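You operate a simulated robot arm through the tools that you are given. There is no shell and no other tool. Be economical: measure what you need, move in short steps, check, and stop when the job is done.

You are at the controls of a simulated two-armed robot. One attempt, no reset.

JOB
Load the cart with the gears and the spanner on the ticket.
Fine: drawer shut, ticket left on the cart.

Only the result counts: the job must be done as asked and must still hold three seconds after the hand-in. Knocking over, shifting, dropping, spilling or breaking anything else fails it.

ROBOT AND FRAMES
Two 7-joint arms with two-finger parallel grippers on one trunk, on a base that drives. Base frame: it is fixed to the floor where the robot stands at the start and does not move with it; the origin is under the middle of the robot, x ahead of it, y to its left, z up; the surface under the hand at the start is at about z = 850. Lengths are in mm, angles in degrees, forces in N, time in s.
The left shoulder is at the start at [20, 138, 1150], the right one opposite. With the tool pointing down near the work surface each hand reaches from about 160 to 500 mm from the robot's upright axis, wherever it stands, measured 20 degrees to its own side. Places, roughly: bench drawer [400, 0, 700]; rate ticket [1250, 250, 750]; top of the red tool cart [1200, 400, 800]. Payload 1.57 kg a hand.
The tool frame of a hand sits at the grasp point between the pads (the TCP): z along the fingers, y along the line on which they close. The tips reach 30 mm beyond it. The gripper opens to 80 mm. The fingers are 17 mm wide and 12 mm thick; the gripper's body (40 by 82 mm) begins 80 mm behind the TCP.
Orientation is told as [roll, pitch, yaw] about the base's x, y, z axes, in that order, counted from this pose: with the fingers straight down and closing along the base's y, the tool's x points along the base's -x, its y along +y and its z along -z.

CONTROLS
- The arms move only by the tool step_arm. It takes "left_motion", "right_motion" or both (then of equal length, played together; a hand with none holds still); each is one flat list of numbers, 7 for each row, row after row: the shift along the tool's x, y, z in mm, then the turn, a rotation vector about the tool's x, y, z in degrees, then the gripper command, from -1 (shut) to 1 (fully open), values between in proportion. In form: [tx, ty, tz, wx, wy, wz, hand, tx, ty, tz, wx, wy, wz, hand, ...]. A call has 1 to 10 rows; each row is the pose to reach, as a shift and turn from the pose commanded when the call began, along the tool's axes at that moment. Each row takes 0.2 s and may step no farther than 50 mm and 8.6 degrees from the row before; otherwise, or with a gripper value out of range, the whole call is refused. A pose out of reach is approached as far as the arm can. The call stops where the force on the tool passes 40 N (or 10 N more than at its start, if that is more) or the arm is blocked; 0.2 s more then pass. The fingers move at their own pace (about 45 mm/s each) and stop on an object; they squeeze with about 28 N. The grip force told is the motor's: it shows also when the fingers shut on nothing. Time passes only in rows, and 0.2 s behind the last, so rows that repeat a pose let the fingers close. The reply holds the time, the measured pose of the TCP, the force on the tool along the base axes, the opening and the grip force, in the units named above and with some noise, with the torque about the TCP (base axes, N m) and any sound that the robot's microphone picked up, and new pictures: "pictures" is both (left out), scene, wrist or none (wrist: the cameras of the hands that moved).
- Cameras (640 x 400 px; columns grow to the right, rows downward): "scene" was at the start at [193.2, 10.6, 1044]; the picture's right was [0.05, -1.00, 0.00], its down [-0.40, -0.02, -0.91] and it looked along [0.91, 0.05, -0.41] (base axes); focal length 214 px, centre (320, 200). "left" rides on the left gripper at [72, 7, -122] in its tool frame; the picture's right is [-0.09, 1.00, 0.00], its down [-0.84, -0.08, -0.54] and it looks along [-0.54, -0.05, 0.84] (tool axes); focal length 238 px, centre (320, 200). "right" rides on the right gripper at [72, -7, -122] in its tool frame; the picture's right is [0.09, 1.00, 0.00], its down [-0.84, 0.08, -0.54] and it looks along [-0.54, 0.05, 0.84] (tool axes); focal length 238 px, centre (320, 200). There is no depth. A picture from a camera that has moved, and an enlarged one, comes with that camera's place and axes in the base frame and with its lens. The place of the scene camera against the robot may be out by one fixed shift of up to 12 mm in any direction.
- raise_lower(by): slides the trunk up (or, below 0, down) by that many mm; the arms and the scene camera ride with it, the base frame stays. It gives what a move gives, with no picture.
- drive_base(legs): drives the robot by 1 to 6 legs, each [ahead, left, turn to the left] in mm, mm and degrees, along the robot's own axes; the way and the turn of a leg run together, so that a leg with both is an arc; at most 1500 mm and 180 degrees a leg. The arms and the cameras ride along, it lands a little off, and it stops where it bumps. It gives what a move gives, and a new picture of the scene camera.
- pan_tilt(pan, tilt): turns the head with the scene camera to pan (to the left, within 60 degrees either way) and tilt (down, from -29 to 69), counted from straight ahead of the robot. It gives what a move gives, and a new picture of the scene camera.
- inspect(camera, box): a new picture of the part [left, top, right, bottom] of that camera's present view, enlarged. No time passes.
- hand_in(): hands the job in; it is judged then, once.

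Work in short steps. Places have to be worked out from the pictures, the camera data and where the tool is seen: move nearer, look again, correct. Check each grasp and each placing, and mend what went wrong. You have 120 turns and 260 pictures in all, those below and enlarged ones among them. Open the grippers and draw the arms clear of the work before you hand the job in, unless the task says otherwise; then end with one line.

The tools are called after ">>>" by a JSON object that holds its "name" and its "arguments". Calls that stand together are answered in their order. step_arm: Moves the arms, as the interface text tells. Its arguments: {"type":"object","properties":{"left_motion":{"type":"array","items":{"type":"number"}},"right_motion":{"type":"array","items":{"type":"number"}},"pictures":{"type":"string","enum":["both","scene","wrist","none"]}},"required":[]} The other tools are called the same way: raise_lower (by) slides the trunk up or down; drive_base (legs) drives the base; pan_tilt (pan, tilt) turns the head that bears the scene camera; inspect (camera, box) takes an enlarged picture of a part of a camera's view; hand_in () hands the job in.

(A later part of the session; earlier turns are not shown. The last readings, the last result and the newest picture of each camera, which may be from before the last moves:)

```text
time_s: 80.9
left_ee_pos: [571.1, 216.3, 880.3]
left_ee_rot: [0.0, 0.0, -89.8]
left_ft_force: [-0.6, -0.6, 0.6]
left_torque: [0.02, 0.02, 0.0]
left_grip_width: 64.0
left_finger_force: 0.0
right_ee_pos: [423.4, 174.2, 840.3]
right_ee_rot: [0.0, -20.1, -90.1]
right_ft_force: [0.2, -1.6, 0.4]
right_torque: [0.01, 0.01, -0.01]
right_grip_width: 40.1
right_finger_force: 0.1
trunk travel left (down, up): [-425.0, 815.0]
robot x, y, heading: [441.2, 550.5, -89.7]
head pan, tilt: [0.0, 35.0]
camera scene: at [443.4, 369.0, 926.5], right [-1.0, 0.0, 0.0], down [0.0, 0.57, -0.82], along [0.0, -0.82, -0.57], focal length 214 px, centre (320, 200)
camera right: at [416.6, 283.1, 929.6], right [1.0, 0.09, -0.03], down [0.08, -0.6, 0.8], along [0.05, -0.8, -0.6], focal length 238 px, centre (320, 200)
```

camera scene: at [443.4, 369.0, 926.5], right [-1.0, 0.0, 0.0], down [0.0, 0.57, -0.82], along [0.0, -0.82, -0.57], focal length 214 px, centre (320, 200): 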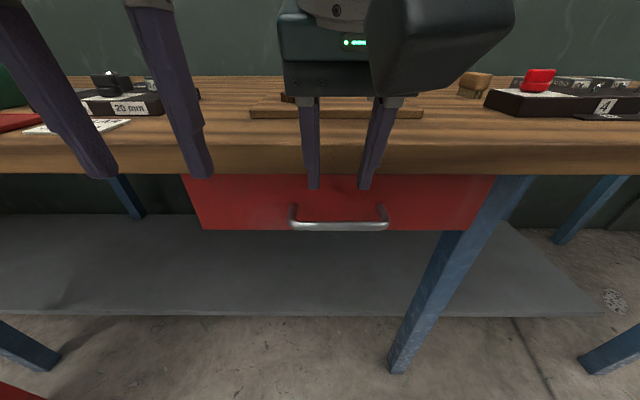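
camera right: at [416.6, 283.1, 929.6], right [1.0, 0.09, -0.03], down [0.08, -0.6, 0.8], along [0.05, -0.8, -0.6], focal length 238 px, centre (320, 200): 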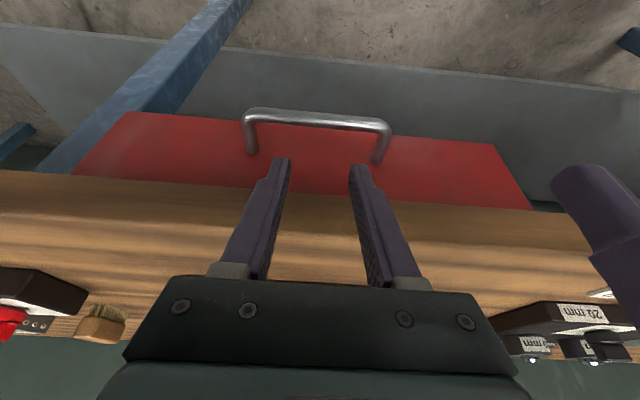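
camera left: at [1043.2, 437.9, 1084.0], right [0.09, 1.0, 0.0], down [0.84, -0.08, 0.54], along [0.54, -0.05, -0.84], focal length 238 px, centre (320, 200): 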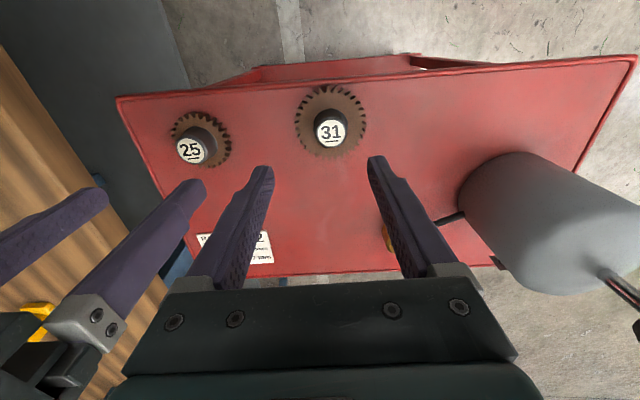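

Triangulated bar: y≈160, z≈748, as expected. I slide the fingers along their own axis 80 mm down into the gap behind the bar.

>>> {"name": "step_arm", "arguments": {"right_motion": [0, 0, 25, 0, 0, 0, 0, 0, 0, 50, 0, 0, 0, 0, 0, 0, 70, 0, 0, 0, 0, 0, 0, 80, 0, 0, 0, 0]}}

```text
time_s: 81.9
left_ee_pos: [571.0, 216.3, 881.3]
left_ee_rot: [0.0, 0.0, -89.8]
left_ft_force: [-0.7, 0.4, 0.2]
left_torque: [-0.01, 0.0, -0.02]
left_grip_width: 64.0
left_finger_force: 0.1
right_ee_pos: [422.7, 145.4, 763.3]
right_ee_rot: [0.1, -20.1, -90.1]
right_ft_force: [0.6, -0.3, 0.4]
right_torque: [0.01, 0.01, 0.01]
right_grip_width: 40.2
right_finger_force: 0.0
trunk travel left (down, up): [-425.0, 815.0]
robot x, y, heading: [443.0, 550.4, -89.6]
head pan, tilt: [0.0, 35.0]
camera scene: at [443.3, 369.1, 926.5], right [-1.0, 0.0, 0.0], down [0.0, 0.57, -0.82], along [0.0, -0.82, -0.57], focal length 214 px, centre (320, 200)
camera right: at [416.4, 255.8, 853.5], right [1.0, 0.09, -0.03], down [0.08, -0.6, 0.8], along [0.05, -0.79, -0.61], focal length 238 px, centre (320, 200)
```

scene: 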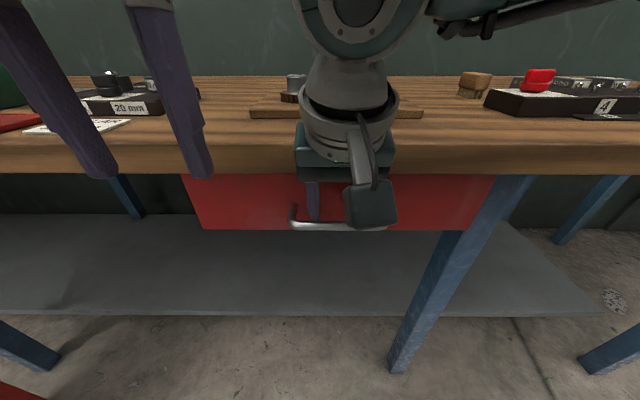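
right: 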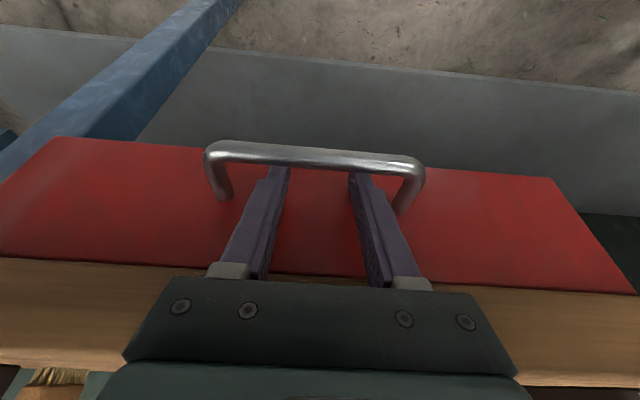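

Both fingers are behind the bar. I pull 60 mm straight toward the robot.

>>> {"name": "step_arm", "arguments": {"right_motion": [9.4, 0, -3.4, 0, 0, 0, 0, 18.8, 0, -6.8, 0, 0, 0, 0, 28.2, 0, -10.3, 0, 0, 0, 0, 37.6, 0, -13.7, 0, 0, 0, 0, 47, 0, -17.1, 0, 0, 0, 0, 56.4, 0, -20.5, 0, 0, 0, 0]}}

```text
time_s: 83.3
left_ee_pos: [570.7, 216.4, 881.5]
left_ee_rot: [0.1, -0.1, -89.8]
left_ft_force: [0.0, 0.2, 0.4]
left_torque: [-0.01, -0.04, 0.01]
left_grip_width: 64.2
left_finger_force: 0.1
right_ee_pos: [422.5, 206.1, 764.7]
right_ee_rot: [-0.1, -19.9, -90.1]
right_ft_force: [-0.2, 0.0, 0.4]
right_torque: [0.01, 0.02, 0.01]
right_grip_width: 40.2
right_finger_force: 0.0
trunk travel left (down, up): [-425.0, 815.0]
robot x, y, heading: [441.4, 551.7, -89.8]
head pan, tilt: [0.0, 35.0]
camera scene: at [443.3, 369.0, 926.5], right [-1.0, 0.0, 0.0], down [0.0, 0.57, -0.82], along [0.0, -0.82, -0.57], focal length 214 px, centre (320, 200)
camera right: at [415.7, 315.4, 854.6], right [1.0, 0.09, -0.03], down [0.08, -0.6, 0.8], along [0.05, -0.79, -0.61], focal length 238 px, centre (320, 200)
```

scene: 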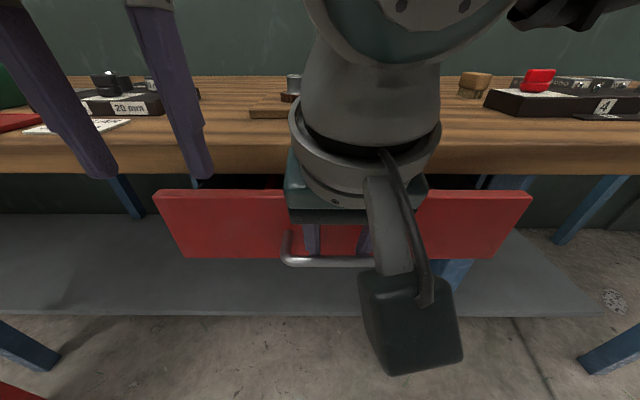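
right: 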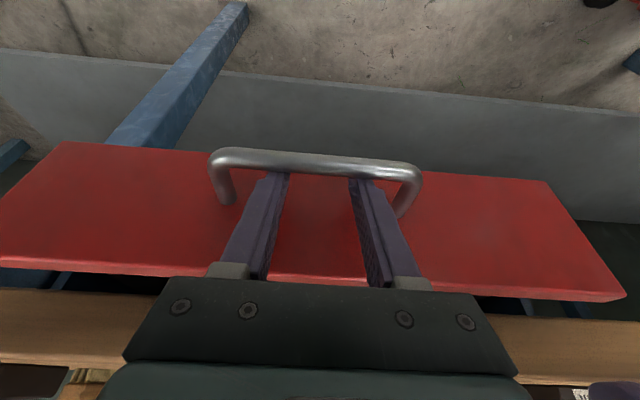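

The drawer slides easily. I pull on by backing the base 150.

>>> {"name": "drive_base", "arguments": {"legs": [[-150, 0, 0]]}}

>>> {"name": "inspect", "arguments": {"camera": "left", "box": [0, 0, 640, 400]}}

```text
time_s: 84.7
left_ee_pos: [568.8, 364.6, 880.7]
left_ee_rot: [0.1, -0.1, -89.7]
left_ft_force: [-0.8, 0.8, 0.8]
left_torque: [-0.04, 0.02, 0.0]
left_grip_width: 64.1
left_finger_force: 0.0
right_ee_pos: [421.1, 356.9, 764.2]
right_ee_rot: [-0.1, -20.0, -90.2]
right_ft_force: [-0.7, 0.1, -0.1]
right_torque: [-0.02, 0.0, -0.01]
right_grip_width: 40.1
right_finger_force: 0.1
trunk travel left (down, up): [-425.0, 815.0]
robot x, y, heading: [441.1, 701.1, -89.6]
head pan, tilt: [0.0, 35.0]
camera scene: at [442.4, 519.1, 926.5], right [-1.0, 0.0, 0.0], down [0.0, 0.57, -0.82], along [0.0, -0.82, -0.57], focal length 214 px, centre (320, 200)
```

scene: 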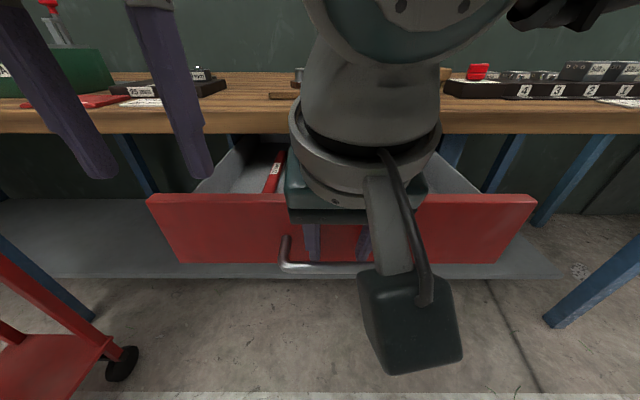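

```text
1.00 times, centred on (320, 200) of left (not enlarged: the box is as wide or as high as the picture)
camera zoom: at [576.8, 437.6, 1003.8], right [1.0, -0.09, 0.0], down [-0.07, -0.84, 0.54], along [-0.05, -0.54, -0.84], focal length 238 px, centre (320, 200)
```

zoom: 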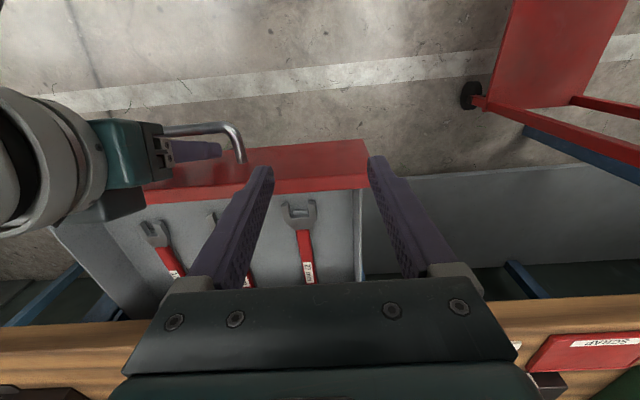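

The drawer is ~200 open with spanners inside. I pull another 60 with the arm, stopping on force.

>>> {"name": "step_arm", "arguments": {"right_motion": [9.4, 0, -3.4, 0, 0, 0, 0, 18.8, 0, -6.8, 0, 0, 0, 0, 28.2, 0, -10.3, 0, 0, 0, 0, 37.6, 0, -13.7, 0, 0, 0, 0, 47, 0, -17.1, 0, 0, 0, 0, 56.4, 0, -20.5, 0, 0, 0, 0], "pictures": "none"}}

>>> {"name": "inspect", "arguments": {"camera": "left", "box": [80, 120, 440, 345]}}

```text
time_s: 86.3
left_ee_pos: [570.7, 365.7, 880.9]
left_ee_rot: [0.0, 0.1, -90.0]
left_ft_force: [0.0, 0.3, 0.4]
left_torque: [0.01, -0.04, -0.01]
left_grip_width: 64.0
left_finger_force: 0.2
right_ee_pos: [409.6, 391.1, 764.7]
right_ee_rot: [-0.6, -21.7, -95.1]
right_ft_force: [-0.2, -0.6, -0.6]
right_torque: [0.01, -0.03, 0.02]
right_grip_width: 39.8
right_finger_force: 0.1
trunk travel left (down, up): [-425.0, 815.0]
robot x, y, heading: [442.1, 699.4, -89.7]
head pan, tilt: [0.0, 35.0]
stopped in row 6 (right hand): the arm was blocked; the commanded pose is now the measured one
```

```text
1.78 times, centred on (260, 232) of left
camera zoom: at [576.8, 437.4, 1003.8], right [1.0, -0.09, 0.0], down [-0.08, -0.84, 0.54], along [-0.05, -0.54, -0.84], focal length 424 px, centre (427, 142)
```

zoom: 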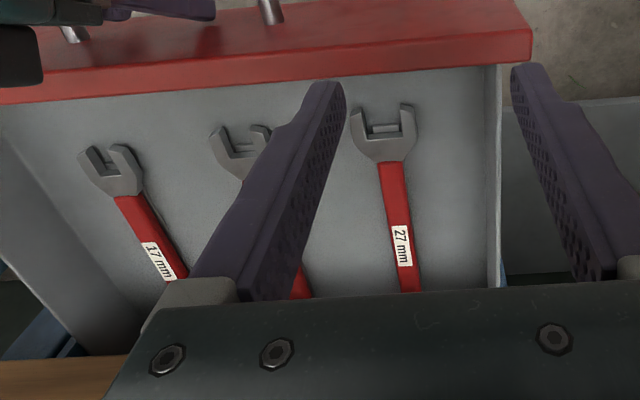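

27 mm is the spanner nearest my left. I unhook the right hand: a few mm forward, then out along its axis, up.

>>> {"name": "step_arm", "arguments": {"right_motion": [-6, 0, 0, 0, 0, 0, 0, -6, 0, -30, 0, 0, 0, 0, -6, 0, -60, 0, 0, 0, 0, -6, 0, -95, 0, 0, 0, 0, -6, -20, -130, 0, 0, 0, 0], "pictures": "scene"}}

```text
time_s: 87.1
left_ee_pos: [570.9, 366.0, 879.5]
left_ee_rot: [0.0, 0.0, -90.0]
left_ft_force: [0.5, -0.5, -0.6]
left_torque: [-0.04, 0.0, 0.0]
left_grip_width: 64.0
left_finger_force: 0.0
right_ee_pos: [408.1, 398.5, 812.7]
right_ee_rot: [-1.2, -22.5, -95.5]
right_ft_force: [1.9, -4.4, -8.2]
right_torque: [-0.76, 0.13, -0.2]
right_grip_width: 39.9
right_finger_force: 0.1
trunk travel left (down, up): [-425.0, 815.0]
robot x, y, heading: [439.4, 701.0, -90.0]
head pan, tilt: [0.0, 35.0]
stopped in row 3 (right hand): the force on the tool passed its limit at 109 N (the readings are from after the stop); the commanded pose is now the measured one
camera scene: at [442.0, 518.7, 927.0], right [-1.0, 0.0, 0.0], down [0.0, 0.57, -0.82], along [0.0, -0.82, -0.57], focal length 214 px, centre (320, 200)
```

scene: 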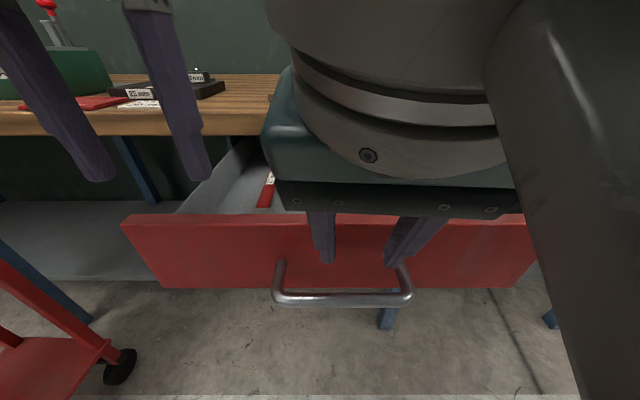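

The right wrist is too close to the head. Its tips are already above the bar, so I raise the trunk 90 to lift clear without bending the arm further.

>>> {"name": "raise_lower", "arguments": {"by": 90}}

>>> {"name": "step_arm", "arguments": {"right_motion": [-10, -15, -3, 0, 3, 0, 0, -20, -30, -6, 0, 6, 0, 0, -35, -45, -12, 0, 10, 0, 0, -50, -60, -18, 0, 14, 0, 0, -65, -75, -24, 0, 18, 0, 0], "pictures": "both"}}

```text
time_s: 88.3
left_ee_pos: [569.3, 365.4, 970.9]
left_ee_rot: [0.0, 0.0, -89.8]
left_ft_force: [-1.5, -0.4, -0.7]
left_torque: [-0.04, 0.01, 0.01]
left_grip_width: 64.0
left_finger_force: 0.1
right_ee_pos: [409.5, 398.6, 902.9]
right_ee_rot: [-1.2, -22.5, -95.3]
right_ft_force: [-1.3, -12.1, -14.9]
right_torque: [-0.78, -0.2, 0.2]
right_grip_width: 40.0
right_finger_force: 0.1
trunk travel left (down, up): [-515.0, 725.0]
robot x, y, heading: [440.6, 704.8, -89.7]
head pan, tilt: [0.0, 35.0]
```

```text
time_s: 89.5
left_ee_pos: [570.0, 364.6, 971.3]
left_ee_rot: [0.0, 0.1, -89.8]
left_ft_force: [-0.3, -0.2, -0.7]
left_torque: [0.01, -0.01, -0.01]
left_grip_width: 64.0
left_finger_force: 0.0
right_ee_pos: [330.9, 358.0, 952.9]
right_ee_rot: [-1.1, -4.4, -95.7]
right_ft_force: [0.1, -0.8, 0.3]
right_torque: [0.01, -0.01, -0.05]
right_grip_width: 39.8
right_finger_force: 0.0
trunk travel left (down, up): [-515.0, 725.0]
robot x, y, heading: [444.8, 700.8, -89.7]
head pan, tilt: [0.0, 35.0]
camera scene: at [442.4, 518.8, 1016.5], right [-1.0, 0.0, 0.0], down [0.0, 0.57, -0.82], along [0.0, -0.82, -0.57], focal length 214 px, centre (320, 200)
camera right: at [334.7, 438.1, 1068.6], right [1.0, -0.01, -0.03], down [0.01, -0.8, 0.6], along [-0.03, -0.6, -0.8], focal length 238 px, centre (320, 200)
```

scene: 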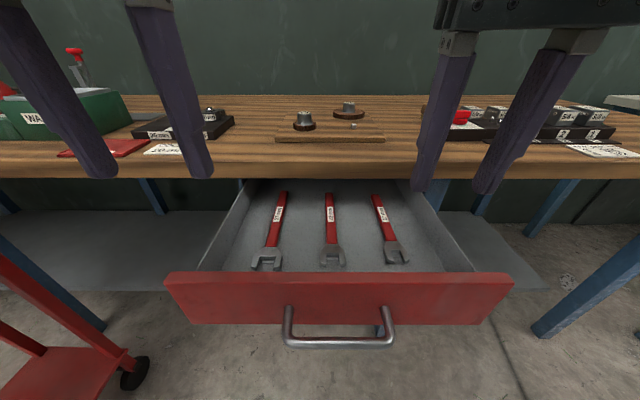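
right: 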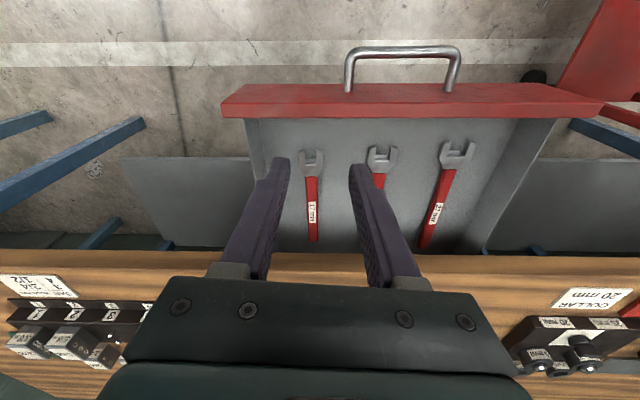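

The 27 mm spanner lies along y at x≈537, head near y≈269, z≈713. I drive 110 closer and lower the trunk 100 so the left hand can reach its handle.

>>> {"name": "drive_base", "arguments": {"legs": [[110, 0, 0]]}}

>>> {"name": "raise_lower", "arguments": {"by": -100}}

>>> {"name": "step_arm", "arguments": {"left_motion": [-20, -16, 15, 0, 0, 0, 0.3, -40, -33, 30, 0, 0, 0, 0.3], "pictures": "both"}}

```text
time_s: 90.7
left_ee_pos: [570.6, 255.9, 971.8]
left_ee_rot: [0.0, 0.0, -89.8]
left_ft_force: [-0.4, 0.1, -0.6]
left_torque: [0.01, -0.01, 0.0]
left_grip_width: 64.1
left_finger_force: 0.1
right_ee_pos: [333.3, 247.0, 953.7]
right_ee_rot: [-1.1, -4.5, -95.7]
right_ft_force: [1.1, -1.0, 0.3]
right_torque: [0.0, -0.07, -0.03]
right_grip_width: 40.1
right_finger_force: 0.1
trunk travel left (down, up): [-515.0, 725.0]
robot x, y, heading: [441.6, 589.1, -89.7]
head pan, tilt: [0.0, 35.0]
camera scene: at [443.1, 408.7, 1016.6], right [-1.0, 0.0, 0.0], down [0.0, 0.57, -0.82], along [0.0, -0.82, -0.57], focal length 214 px, centre (320, 200)
```

scene: 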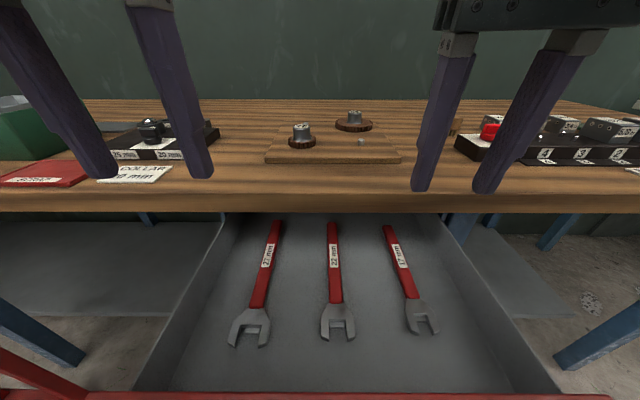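

```text
time_s: 92.0
left_ee_pos: [570.8, 254.8, 871.4]
left_ee_rot: [0.1, 0.0, -89.7]
left_ft_force: [-0.4, 0.2, 0.2]
left_torque: [-0.01, -0.03, 0.0]
left_grip_width: 64.0
left_finger_force: 0.0
right_ee_pos: [332.2, 247.9, 852.6]
right_ee_rot: [-1.0, -4.4, -95.7]
right_ft_force: [0.3, 0.6, 0.3]
right_torque: [0.03, 0.01, 0.01]
right_grip_width: 40.0
right_finger_force: 0.0
trunk travel left (down, up): [-415.0, 825.0]
robot x, y, heading: [441.3, 588.1, -89.7]
head pan, tilt: [0.0, 35.0]
```

```text
time_s: 92.6
left_ee_pos: [538.3, 216.3, 840.6]
left_ee_rot: [0.0, 0.0, -89.8]
left_ft_force: [-0.5, 0.3, -0.6]
left_torque: [0.02, -0.04, -0.02]
left_grip_width: 52.3
left_finger_force: 0.1
right_ee_pos: [331.9, 247.2, 851.9]
right_ee_rot: [-1.0, -4.5, -95.7]
right_ft_force: [-1.0, -0.5, -0.3]
right_torque: [0.0, -0.02, -0.01]
right_grip_width: 40.0
right_finger_force: 0.0
trunk travel left (down, up): [-415.0, 825.0]
robot x, y, heading: [441.8, 591.0, -89.5]
head pan, tilt: [0.0, 35.0]
camera scene: at [442.8, 408.9, 916.5], right [-1.0, 0.0, 0.0], down [0.0, 0.57, -0.82], along [0.0, -0.82, -0.57], focal length 214 px, centre (320, 200)
camera left: at [544.6, 287.7, 962.5], right [1.0, -0.09, 0.0], down [-0.07, -0.84, 0.54], along [-0.05, -0.54, -0.84], focal length 238 px, centre (320, 200)
```

scene: 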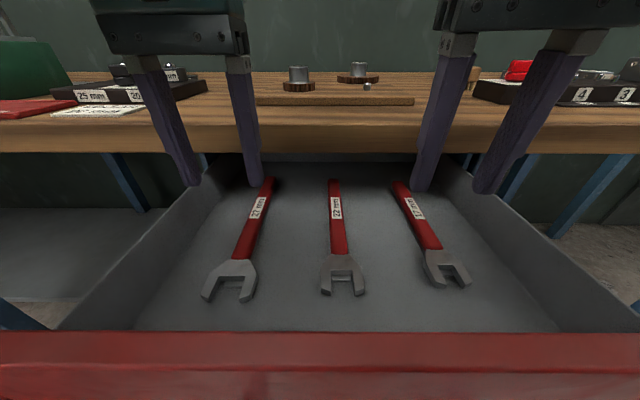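
left: 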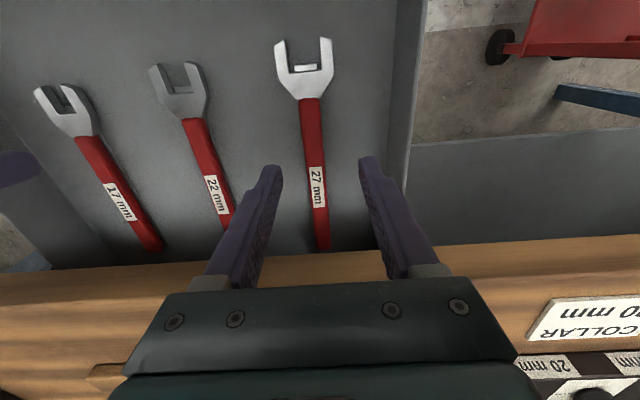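

The 27 mm handle runs along y at x≈530 (label centre y≈159, neck y≈246). I move over y≈195 and come down to z≈775.

>>> {"name": "step_arm", "arguments": {"left_motion": [-10, -8.3, 20, 0, 0, 0, 0.3, -21, -8.3, 45, 0, 0, 0, 0.3, -21, -8.3, 66, 0, 0, 0, 0.3], "pictures": "both"}}

```text
time_s: 93.4
left_ee_pos: [527.9, 194.3, 774.4]
left_ee_rot: [-0.1, 0.1, -89.8]
left_ft_force: [-0.5, 0.1, -0.2]
left_torque: [0.0, -0.01, -0.01]
left_grip_width: 51.7
left_finger_force: 0.1
right_ee_pos: [331.5, 248.6, 852.2]
right_ee_rot: [-1.1, -4.4, -95.7]
right_ft_force: [0.1, 0.4, -0.1]
right_torque: [-0.04, 0.0, -0.03]
right_grip_width: 40.2
right_finger_force: 0.1
trunk travel left (down, up): [-415.0, 825.0]
robot x, y, heading: [443.6, 590.2, -89.8]
head pan, tilt: [0.0, 35.0]
camera scene: at [443.0, 409.2, 916.5], right [-1.0, 0.0, 0.0], down [0.0, 0.57, -0.82], along [0.0, -0.82, -0.57], focal length 214 px, centre (320, 200)
camera left: at [535.2, 266.2, 897.1], right [1.0, -0.09, 0.0], down [-0.07, -0.84, 0.54], along [-0.05, -0.54, -0.84], focal length 238 px, centre (320, 200)
```

scene: 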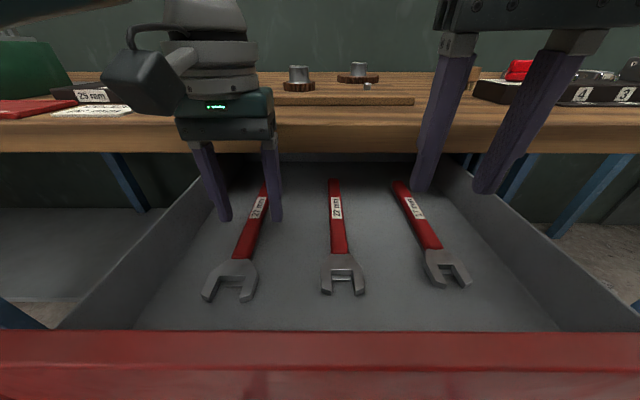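
left: 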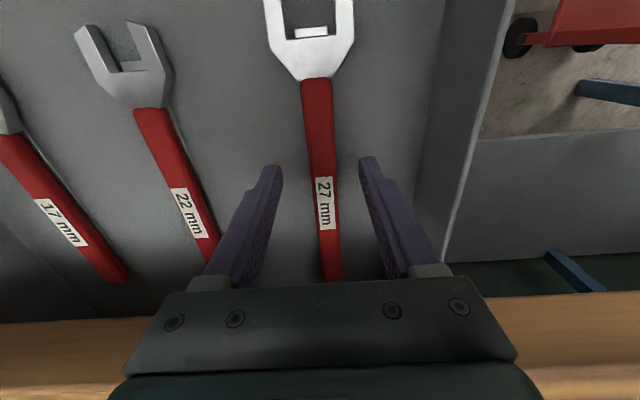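

The handle is between the fingers. I descend in small rows and stop on contact.

>>> {"name": "step_arm", "arguments": {"left_motion": [0, 2, 12, 0, 0, 0, 0.2, 0, 2, 22, 0, 0, 0, 0.2, 0, 2, 28, 0, 0, 0, 0.2, 0, 2, 32, 0, 0, 0, 0.2], "pictures": "both"}}

```text
time_s: 94.3
left_ee_pos: [531.1, 190.8, 753.4]
left_ee_rot: [-0.3, -1.0, -89.7]
left_ft_force: [1.6, 0.1, 17.9]
left_torque: [0.09, -0.56, 0.03]
left_grip_width: 49.1
left_finger_force: 0.7
right_ee_pos: [332.5, 247.2, 851.4]
right_ee_rot: [-1.1, -4.5, -95.6]
right_ft_force: [-0.6, 0.7, -0.1]
right_torque: [-0.01, -0.02, 0.0]
right_grip_width: 39.7
right_finger_force: 0.0
trunk travel left (down, up): [-415.0, 825.0]
robot x, y, heading: [441.2, 591.8, -89.5]
head pan, tilt: [0.0, 35.0]
stopped in row 4 (left hand): the force on the tool passed its limit at 47 N (the readings are from after the stop); the commanded pose is now the measured one
camera scene: at [443.7, 408.2, 916.8], right [-1.0, 0.0, 0.0], down [0.0, 0.57, -0.82], along [0.0, -0.82, -0.57], focal length 214 px, centre (320, 200)
camera left: at [538.2, 264.5, 875.6], right [1.0, -0.09, 0.0], down [-0.07, -0.83, 0.56], along [-0.05, -0.55, -0.83], focal length 238 px, centre (320, 200)
```

scene: 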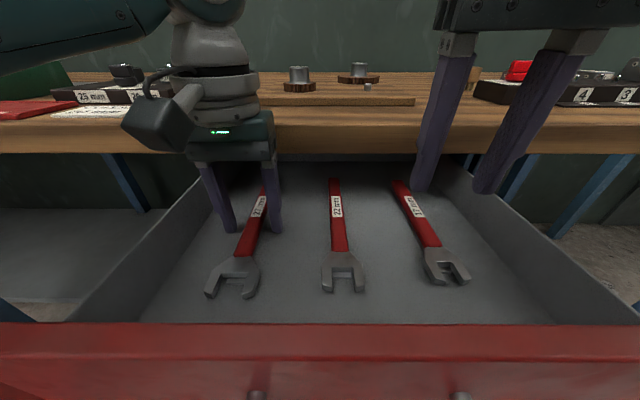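
left: 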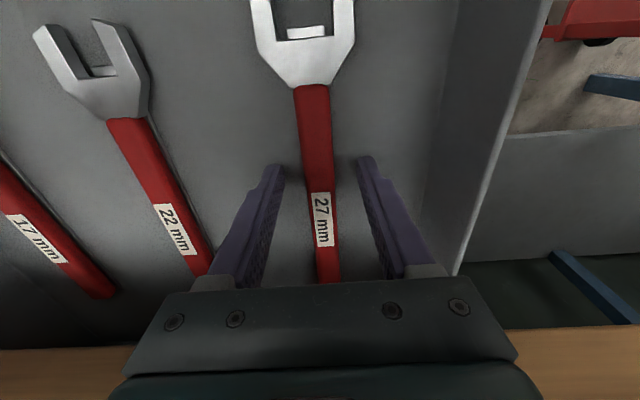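

Tips touched the drawer floor (z≈723). I ease up 3 mm and close on the handle.

>>> {"name": "step_arm", "arguments": {"left_motion": [0, 0, -3, 0, 1, 0, 0.2, 0, 0, -3, 0, 1, 0, -1, 0, 0, -3, 0, 1, 0, -1, 0, 0, -3, 0, 1, 0, -1, 0, 0, -3, 0, 1, 0, -1], "pictures": "wrist"}}

```text
time_s: 95.5
left_ee_pos: [530.7, 193.7, 755.9]
left_ee_rot: [-0.2, 0.3, -89.9]
left_ft_force: [0.5, -0.4, 0.1]
left_torque: [0.03, -0.02, -0.01]
left_grip_width: 19.5
left_finger_force: 27.7
right_ee_pos: [332.5, 247.5, 852.3]
right_ee_rot: [-1.1, -4.5, -95.6]
right_ft_force: [0.3, 0.4, 0.3]
right_torque: [-0.02, 0.0, -0.03]
right_grip_width: 40.1
right_finger_force: 0.1
trunk travel left (down, up): [-415.0, 825.0]
robot x, y, heading: [438.7, 595.7, -89.8]
head pan, tilt: [0.0, 35.0]
camera left: at [537.6, 264.2, 877.9], right [1.0, -0.09, -0.01], down [-0.07, -0.84, 0.54], along [-0.05, -0.53, -0.84], focal length 238 px, centre (320, 200)
```

left: 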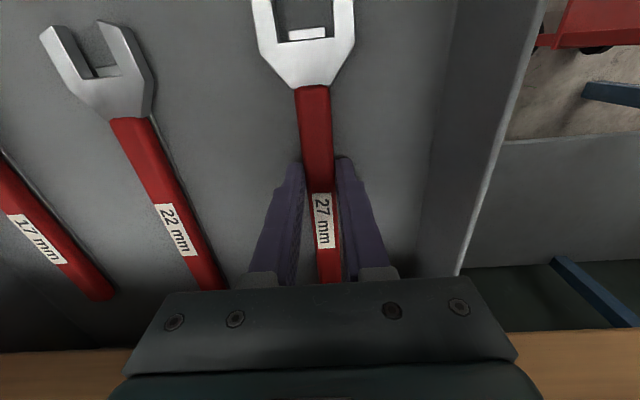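

Gripped at 19.5 mm. The tail lies under the bench lip, so I lift 35, then draw it 38 mm toward me inside the drawer.

>>> {"name": "step_arm", "arguments": {"left_motion": [0, 0, -12, 0, 0, 0, -1, 0, 0, -24, 0, 0, 0, -1, 0, 0, -35, 0, 0, 0, -1, 12, 0, -35, 0, 0, 0, -1, 25, 0, -35, 0, 0, 0, -1, 38, 0, -35, 0, 0, 0, -1], "pictures": "both"}}

```text
time_s: 96.9
left_ee_pos: [530.2, 231.3, 790.4]
left_ee_rot: [-0.2, 0.4, -89.7]
left_ft_force: [-0.3, 0.3, -2.5]
left_torque: [0.02, -0.02, 0.0]
left_grip_width: 19.6
left_finger_force: 28.0
right_ee_pos: [331.8, 248.3, 851.6]
right_ee_rot: [-1.1, -4.5, -95.6]
right_ft_force: [-0.8, -0.6, 0.2]
right_torque: [-0.01, 0.01, -0.01]
right_grip_width: 39.9
right_finger_force: 0.0
trunk travel left (down, up): [-415.0, 825.0]
robot x, y, heading: [441.6, 591.0, -89.7]
head pan, tilt: [0.0, 35.0]
camera scene: at [443.2, 409.4, 916.4], right [-1.0, 0.0, 0.0], down [0.0, 0.57, -0.82], along [0.0, -0.82, -0.57], focal length 214 px, centre (320, 200)
camera left: at [537.8, 302.6, 913.4], right [1.0, -0.09, 0.0], down [-0.07, -0.84, 0.54], along [-0.05, -0.53, -0.84], focal length 238 px, centre (320, 200)
```

scene: 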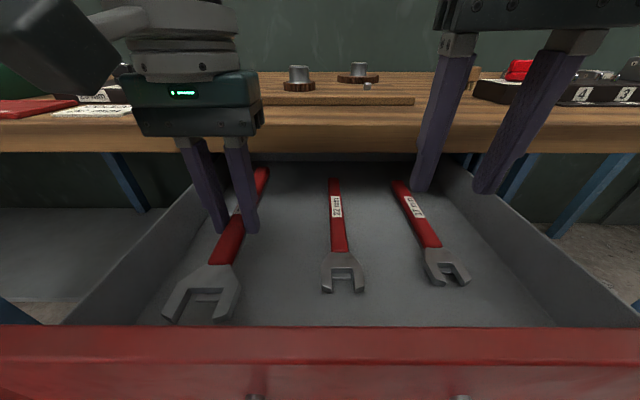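
left: 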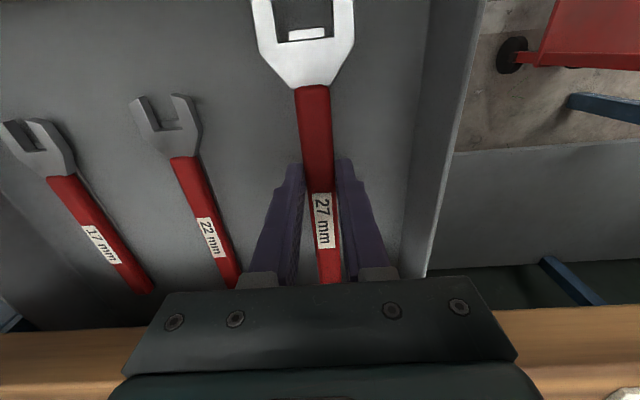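

Held securely. Now I turn the spanner ~50° (tail swinging to -x) to bring the tail out from under the lip.

>>> {"name": "step_arm", "arguments": {"left_motion": [0, 0, 0, 0, 0, 8.3, -1, 0, 0, 0, 0, 0, 16.6, -1, 0, 0, 0, 0, 0, 25, -1, 0, 0, 0, 0, 0, 33.3, -1, 0, 0, 0, 0, 0, 41.6, -1, 0, 0, 0, 0, 0, 50, -1], "pictures": "both"}}

```text
time_s: 98.3
left_ee_pos: [525.3, 230.7, 788.8]
left_ee_rot: [-0.7, -0.3, -139.9]
left_ft_force: [-14.5, -0.6, -1.6]
left_torque: [0.13, 0.1, 0.72]
left_grip_width: 21.5
left_finger_force: 28.1
right_ee_pos: [328.8, 247.1, 852.1]
right_ee_rot: [-1.2, -4.4, -95.7]
right_ft_force: [0.2, -0.3, -0.2]
right_torque: [0.0, -0.01, 0.01]
right_grip_width: 40.2
right_finger_force: 0.0
trunk travel left (down, up): [-415.0, 825.0]
robot x, y, heading: [439.9, 588.6, -89.6]
head pan, tilt: [0.0, 35.0]
camera scene: at [439.7, 408.9, 916.5], right [-1.0, 0.0, 0.0], down [0.0, 0.57, -0.82], along [0.0, -0.82, -0.57], focal length 214 px, centre (320, 200)
camera left: at [586.4, 270.6, 912.2], right [0.57, -0.82, -0.01], down [-0.68, -0.48, 0.55], along [-0.46, -0.3, -0.84], focal length 238 px, centre (320, 200)
```

scene: 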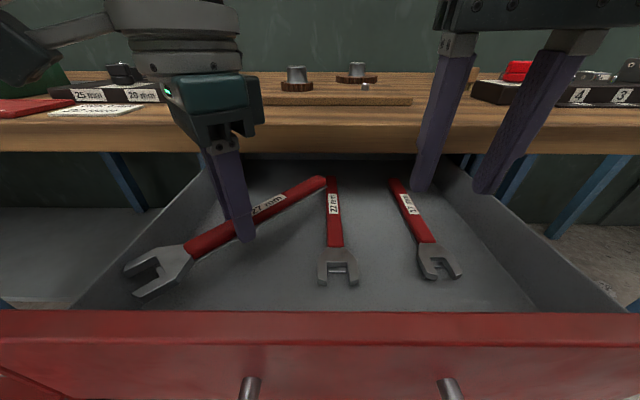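
left: 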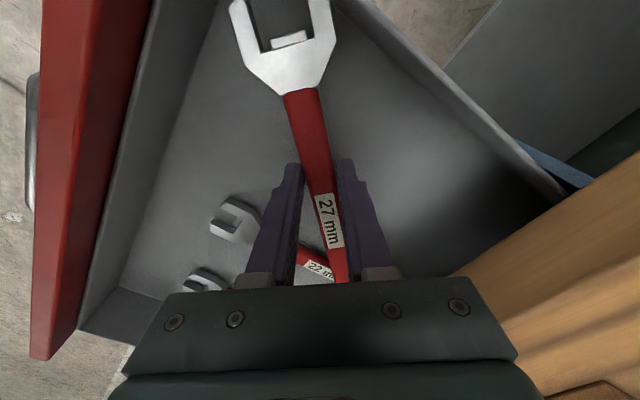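

The head touches the drawer's side wall lightly; tail is now out at y≈150. I shift 20 mm to -x and 10 to +y, then lift straight out.

>>> {"name": "step_arm", "arguments": {"left_motion": [-5, -10, 0, 0, 0, 0, -1, -9, -20.5, 0, 0, 0, 0, -1, -9, -20.5, -20, 0, 0, 0, -1, -9, -20.5, -40, 0, 0, 0, -1, -9, -20.5, -65, 0, 0, 0, -1, -9, -20.5, -90, 0, 0, 0, -1, -9, -20.5, -120, 0, 0, 0, -1], "pictures": "both"}}

```text
time_s: 99.9
left_ee_pos: [511.6, 239.6, 909.7]
left_ee_rot: [-0.5, 0.1, -139.8]
left_ft_force: [0.3, -0.2, -1.5]
left_torque: [0.05, -0.03, 0.03]
left_grip_width: 19.6
left_finger_force: 28.0
right_ee_pos: [331.8, 247.4, 850.9]
right_ee_rot: [-1.1, -4.4, -95.7]
right_ft_force: [-0.3, 0.8, 0.0]
right_torque: [0.0, -0.02, 0.02]
right_grip_width: 39.8
right_finger_force: 0.1
trunk travel left (down, up): [-415.0, 825.0]
robot x, y, heading: [441.2, 595.0, -89.6]
head pan, tilt: [0.0, 35.0]
camera scene: at [443.2, 409.0, 916.5], right [-1.0, 0.0, 0.0], down [0.0, 0.57, -0.82], along [0.0, -0.82, -0.57], focal length 214 px, centre (320, 200)
camera left: at [571.1, 280.2, 1031.6], right [0.57, -0.82, -0.01], down [-0.69, -0.49, 0.54], along [-0.45, -0.3, -0.84], focal length 238 px, centre (320, 200)
```

scene: 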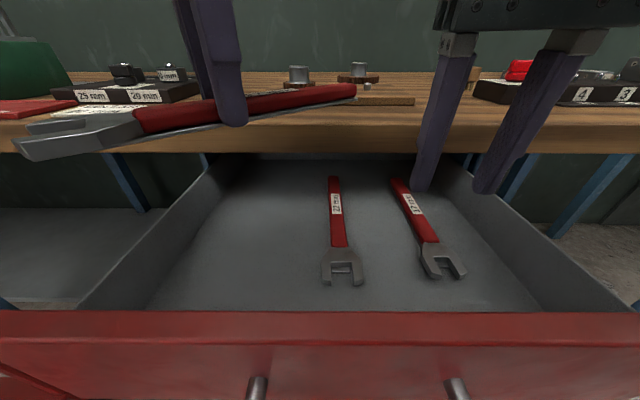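
left: 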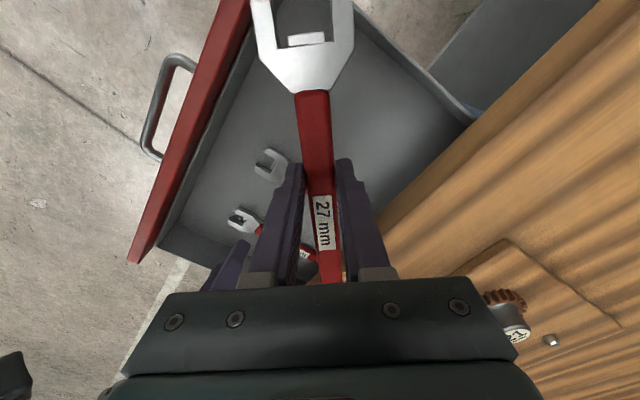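

The 27 mm spanner is out. Now to shut the drawer with the right hand: I raise the left hand, back the base 200, and bring the right hand outside the handle.

>>> {"name": "step_arm", "arguments": {"left_motion": [0, 0, -20, 0, 0, 0, -1, 0, 0, -45, 0, 0, 0, -1], "right_motion": [0, 0, 0, 0, 0, 0, -1, 0, 0, 0, 0, 0, 0, -1], "pictures": "none"}}

>>> {"name": "drive_base", "arguments": {"legs": [[-210, 0, 0]]}}

>>> {"name": "step_arm", "arguments": {"right_motion": [0, 25, 0, 0, 1.5, -1.5, -1, 0, 50, 0, 0, 3, -3, -1, 0, 75, 0, 0, 4.5, -5.5, -1, 0, 90, 0, 0, 4.5, -5.5, -1], "pictures": "both"}}

```text
time_s: 100.5
left_ee_pos: [514.1, 242.9, 941.3]
left_ee_rot: [-1.8, 1.5, -139.6]
left_ft_force: [-0.1, 0.0, -2.3]
left_torque: [0.01, 0.01, -0.02]
left_grip_width: 19.9
left_finger_force: 28.2
right_ee_pos: [331.7, 248.2, 852.6]
right_ee_rot: [-1.1, -4.5, -95.7]
right_ft_force: [0.1, -0.1, 0.6]
right_torque: [0.03, 0.02, 0.0]
right_grip_width: 0.1
right_finger_force: 6.3
trunk travel left (down, up): [-415.0, 825.0]
robot x, y, heading: [444.0, 589.6, -89.9]
head pan, tilt: [0.0, 35.0]
```

```text
time_s: 102.2
left_ee_pos: [511.7, 457.8, 943.1]
left_ee_rot: [-2.0, 1.4, -139.7]
left_ft_force: [-1.2, 0.8, -2.2]
left_torque: [0.03, -0.05, 0.01]
left_grip_width: 19.5
left_finger_force: 27.5
right_ee_pos: [331.1, 462.1, 851.9]
right_ee_rot: [-1.1, -4.4, -95.7]
right_ft_force: [0.2, -0.3, -0.7]
right_torque: [0.0, -0.03, -0.01]
right_grip_width: 0.0
right_finger_force: 21.1
trunk travel left (down, up): [-415.0, 825.0]
robot x, y, heading: [442.5, 805.6, -89.9]
head pan, tilt: [0.0, 35.0]
camera scene: at [442.2, 623.2, 916.4], right [-1.0, 0.0, 0.0], down [0.0, 0.57, -0.82], along [0.0, -0.82, -0.57], focal length 214 px, centre (320, 200)
```

scene: 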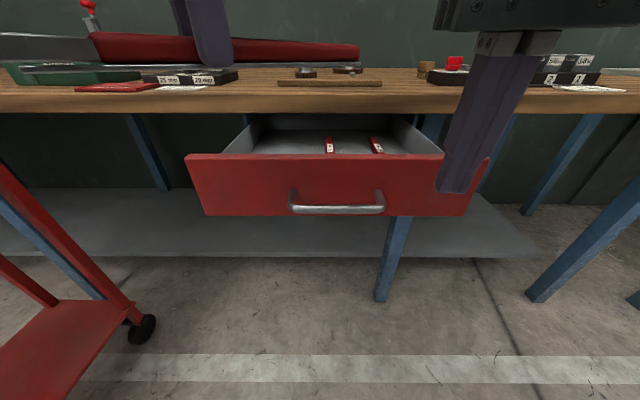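

```text
time_s: 103.2
left_ee_pos: [512.3, 456.6, 943.0]
left_ee_rot: [-2.0, 1.5, -139.7]
left_ft_force: [-0.1, -0.1, -1.9]
left_torque: [0.02, -0.01, 0.01]
left_grip_width: 19.7
left_finger_force: 28.5
right_ee_pos: [421.5, 452.5, 849.7]
right_ee_rot: [-1.2, 0.2, -90.4]
right_ft_force: [-0.5, -0.4, 0.6]
right_torque: [-0.05, 0.02, 0.0]
right_grip_width: 0.2
right_finger_force: 21.1
trunk travel left (down, up): [-415.0, 825.0]
robot x, y, heading: [438.4, 804.8, -89.8]
head pan, tilt: [0.0, 35.0]
camera scene: at [442.3, 622.8, 916.5], right [-1.0, 0.0, 0.0], down [0.0, 0.57, -0.82], along [0.0, -0.82, -0.57], focal length 214 px, centre (320, 200)
camera right: at [417.9, 523.7, 972.8], right [1.0, 0.09, -0.02], down [0.09, -0.84, 0.54], along [0.03, -0.54, -0.84], focal length 238 px, centre (320, 200)
```

scene: 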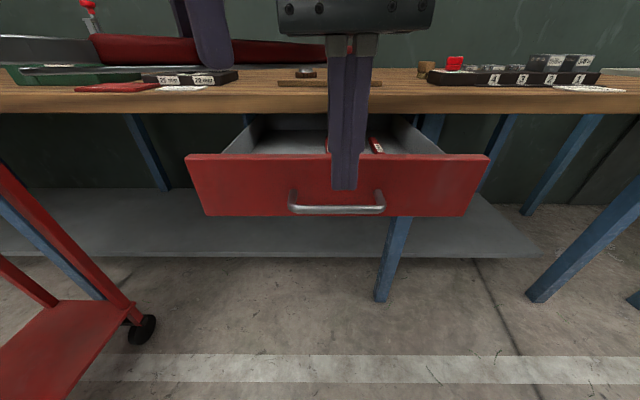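
right: 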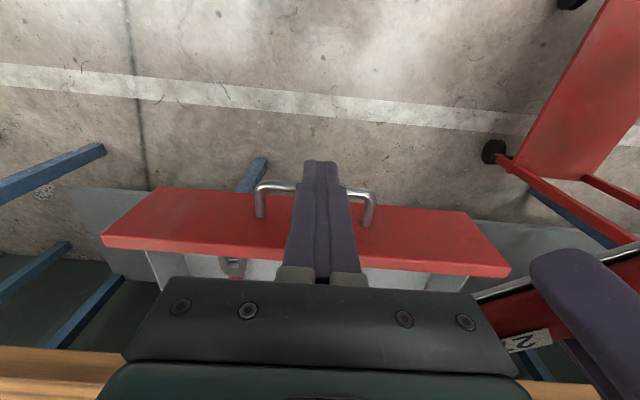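

Bar is at y≈394 and the closed fingers are 45 mm outside it. I lower the right hand to bar height.

>>> {"name": "step_arm", "arguments": {"right_motion": [0, 0, 30, 0, 0, 0, -1, 0, 0, 60, 0, 0, 0, -1, 0, 0, 90, 0, 0, 0, -1], "pictures": "none"}}

>>> {"name": "drive_base", "arguments": {"legs": [[200, 0, 0]]}}

```text
time_s: 104.0
left_ee_pos: [510.4, 456.9, 941.6]
left_ee_rot: [-1.9, 1.3, -139.6]
left_ft_force: [-0.3, -0.7, -2.6]
left_torque: [0.07, -0.04, -0.02]
left_grip_width: 19.4
left_finger_force: 28.3
right_ee_pos: [419.6, 452.8, 759.1]
right_ee_rot: [-1.3, 0.1, -90.2]
right_ft_force: [0.5, -0.9, -0.7]
right_torque: [0.02, 0.01, 0.0]
right_grip_width: 0.0
right_finger_force: 20.9
trunk travel left (down, up): [-415.0, 825.0]
robot x, y, heading: [441.7, 803.1, -89.4]
head pan, tilt: [0.0, 35.0]
```

```text
time_s: 105.5
left_ee_pos: [510.3, 256.2, 943.3]
left_ee_rot: [-2.0, 1.4, -139.9]
left_ft_force: [-0.7, 0.1, -2.7]
left_torque: [0.04, -0.02, 0.02]
left_grip_width: 19.9
left_finger_force: 28.5
right_ee_pos: [418.5, 253.2, 760.0]
right_ee_rot: [-1.4, 0.2, -90.5]
right_ft_force: [0.6, 0.0, 0.3]
right_torque: [-0.01, 0.0, 0.02]
right_grip_width: 0.0
right_finger_force: 21.6
trunk travel left (down, up): [-415.0, 825.0]
robot x, y, heading: [443.1, 607.4, -89.8]
head pan, tilt: [0.0, 35.0]
camera scene: at [442.2, 422.7, 916.5], right [-1.0, 0.0, 0.0], down [0.0, 0.57, -0.82], along [0.0, -0.82, -0.57], focal length 214 px, centre (320, 200)
```

scene: 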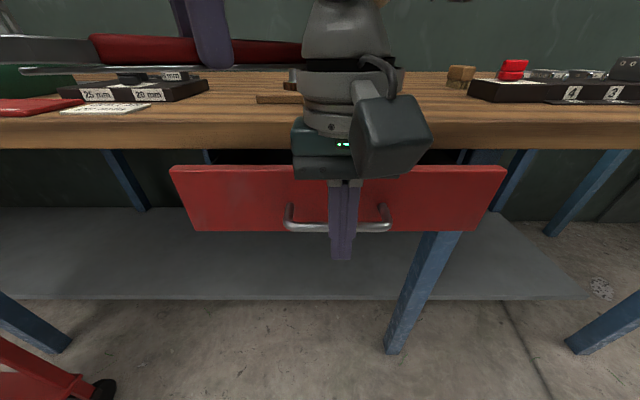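

The drawer is following. Drive 45 more, then finish with the arm on force.

>>> {"name": "drive_base", "arguments": {"legs": [[45, 0, 0]]}}

>>> {"name": "step_arm", "arguments": {"right_motion": [-8, 0, 0, 0, 0, 0, -1, -16, 0, 0, 0, 0, 0, -1, -22, 0, 0, 0, 0, 0, -1, -27, 0, 0, 0, 0, 0, -1, -32, 0, 0, 0, 0, 0, -1, -37, 0, 0, 0, 0, 0, -1, -42, 0, 0, 0, 0, 0, -1, -47, 0, 0, 0, 0, 0, -1], "pictures": "both"}}

```text
time_s: 106.5
left_ee_pos: [511.2, 210.8, 941.7]
left_ee_rot: [-1.9, 1.5, -139.9]
left_ft_force: [0.4, -0.4, -2.1]
left_torque: [0.03, -0.03, 0.0]
left_grip_width: 19.5
left_finger_force: 28.3
right_ee_pos: [418.9, 207.8, 760.1]
right_ee_rot: [-1.3, 0.1, -90.5]
right_ft_force: [0.1, -0.8, 0.8]
right_torque: [0.0, 0.02, 0.03]
right_grip_width: 0.2
right_finger_force: 21.6
trunk travel left (down, up): [-415.0, 825.0]
robot x, y, heading: [443.5, 558.3, -89.9]
head pan, tilt: [0.0, 35.0]
camera scene: at [442.2, 377.5, 916.6], right [-1.0, 0.0, 0.0], down [0.0, 0.57, -0.82], along [0.0, -0.82, -0.57], focal length 214 px, centre (320, 200)
```

scene: 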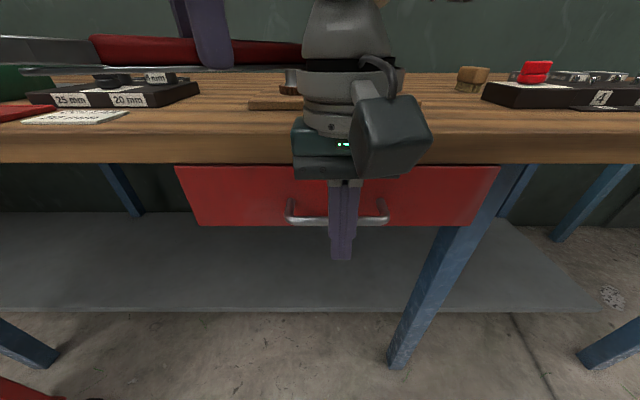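

```text
time_s: 108.0
left_ee_pos: [510.8, 214.9, 940.9]
left_ee_rot: [-2.0, 1.7, -139.5]
left_ft_force: [6.3, -4.0, -3.0]
left_torque: [-0.03, -0.18, 0.57]
left_grip_width: 22.3
left_finger_force: 27.8
right_ee_pos: [418.6, 177.5, 758.3]
right_ee_rot: [-1.3, 1.1, -90.0]
right_ft_force: [-11.4, 25.2, 8.2]
right_torque: [-2.91, -1.62, 0.08]
right_grip_width: 0.0
right_finger_force: 21.0
trunk travel left (down, up): [-415.0, 825.0]
robot x, y, heading: [444.8, 561.4, -90.2]
head pan, tilt: [0.0, 35.0]
stopped in row 7 (right hand): the force on the tool passed its limit at 45 N (the readings are from after the stop); the commanded pose is now the measured one
camera scene: at [440.9, 383.0, 915.7], right [-1.0, 0.0, 0.0], down [0.0, 0.58, -0.82], along [0.0, -0.82, -0.58], focal length 214 px, centre (320, 200)
camera right: at [414.4, 248.2, 882.1], right [1.0, 0.09, -0.02], down [0.09, -0.85, 0.52], along [0.03, -0.52, -0.85], focal length 238 px, centre (320, 200)
```

scene: 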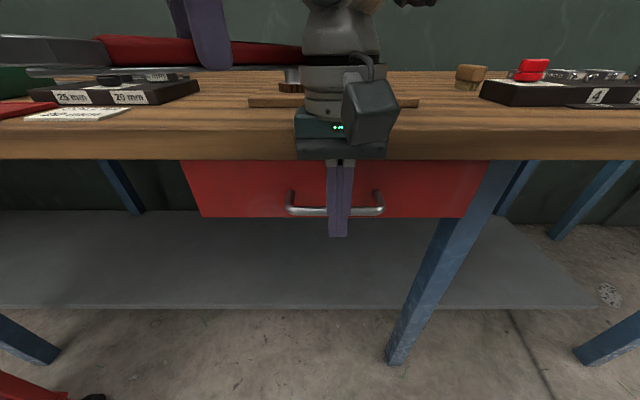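
right: 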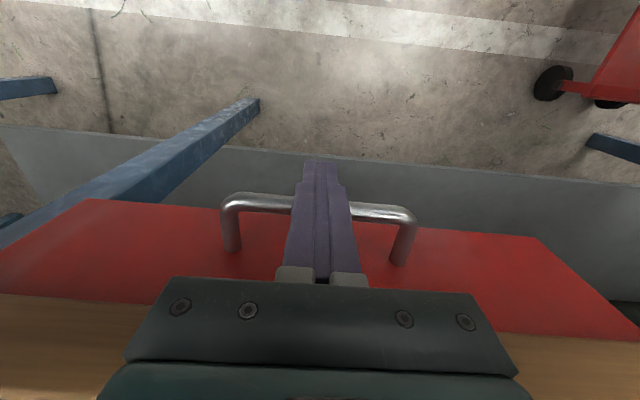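

The drawer hit its stop, but the spanner's tail brushes the right gripper. I retreat the right hand straight back 45 mm.

>>> {"name": "step_arm", "arguments": {"right_motion": [10, -3, 0, 0, 0, 0, -1, 25, -8, 0, 0, 0, 0, -1, 45, -15, 0, 0, 0, 0, -1], "pictures": "both"}}

>>> {"name": "inspect", "arguments": {"camera": "left", "box": [0, 0, 640, 400]}}

```text
time_s: 108.8
left_ee_pos: [508.6, 213.2, 942.2]
left_ee_rot: [-2.0, 1.5, -139.9]
left_ft_force: [0.8, -0.7, -2.6]
left_torque: [0.04, -0.05, 0.01]
left_grip_width: 19.3
left_finger_force: 27.7
right_ee_pos: [403.9, 216.2, 761.0]
right_ee_rot: [-1.3, 0.5, -90.3]
right_ft_force: [0.2, -1.0, -0.3]
right_torque: [0.0, 0.02, -0.01]
right_grip_width: 0.2
right_finger_force: 21.8
trunk travel left (down, up): [-415.0, 825.0]
robot x, y, heading: [439.2, 558.1, -89.9]
head pan, tilt: [0.0, 35.0]
camera scene: at [441.8, 378.6, 916.4], right [-1.0, 0.0, 0.0], down [0.0, 0.57, -0.82], along [0.0, -0.82, -0.57], focal length 214 px, centre (320, 200)
camera right: at [400.6, 286.9, 885.1], right [1.0, 0.09, -0.02], down [0.09, -0.84, 0.53], along [0.03, -0.53, -0.85], focal length 238 px, centre (320, 200)
```

scene: 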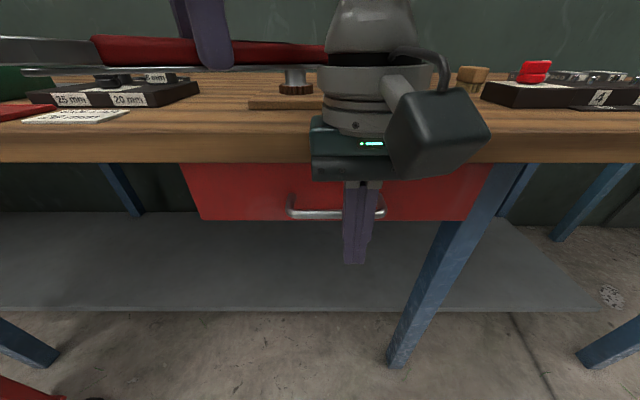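
right: 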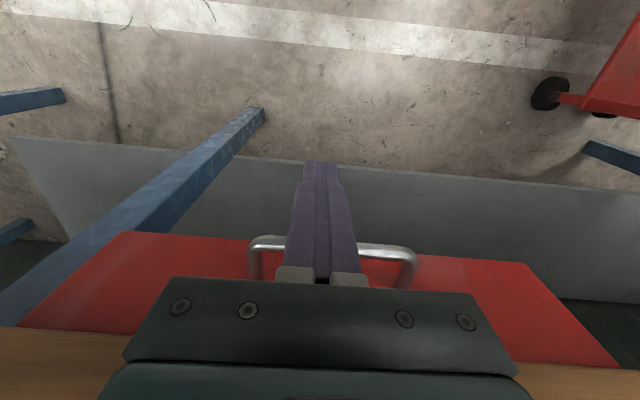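

```text
1.00 times, centred on (320, 200) of left (not enlarged: the box is as wide or as high as the picture)
camera zoom: at [570.3, 247.9, 1065.8], right [0.57, -0.82, -0.04], down [-0.69, -0.5, 0.52], along [-0.45, -0.27, -0.85], focal length 238 px, centre (320, 200)
```

zoom: 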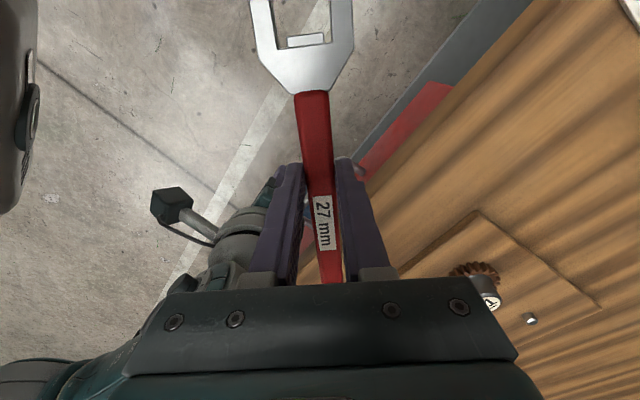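

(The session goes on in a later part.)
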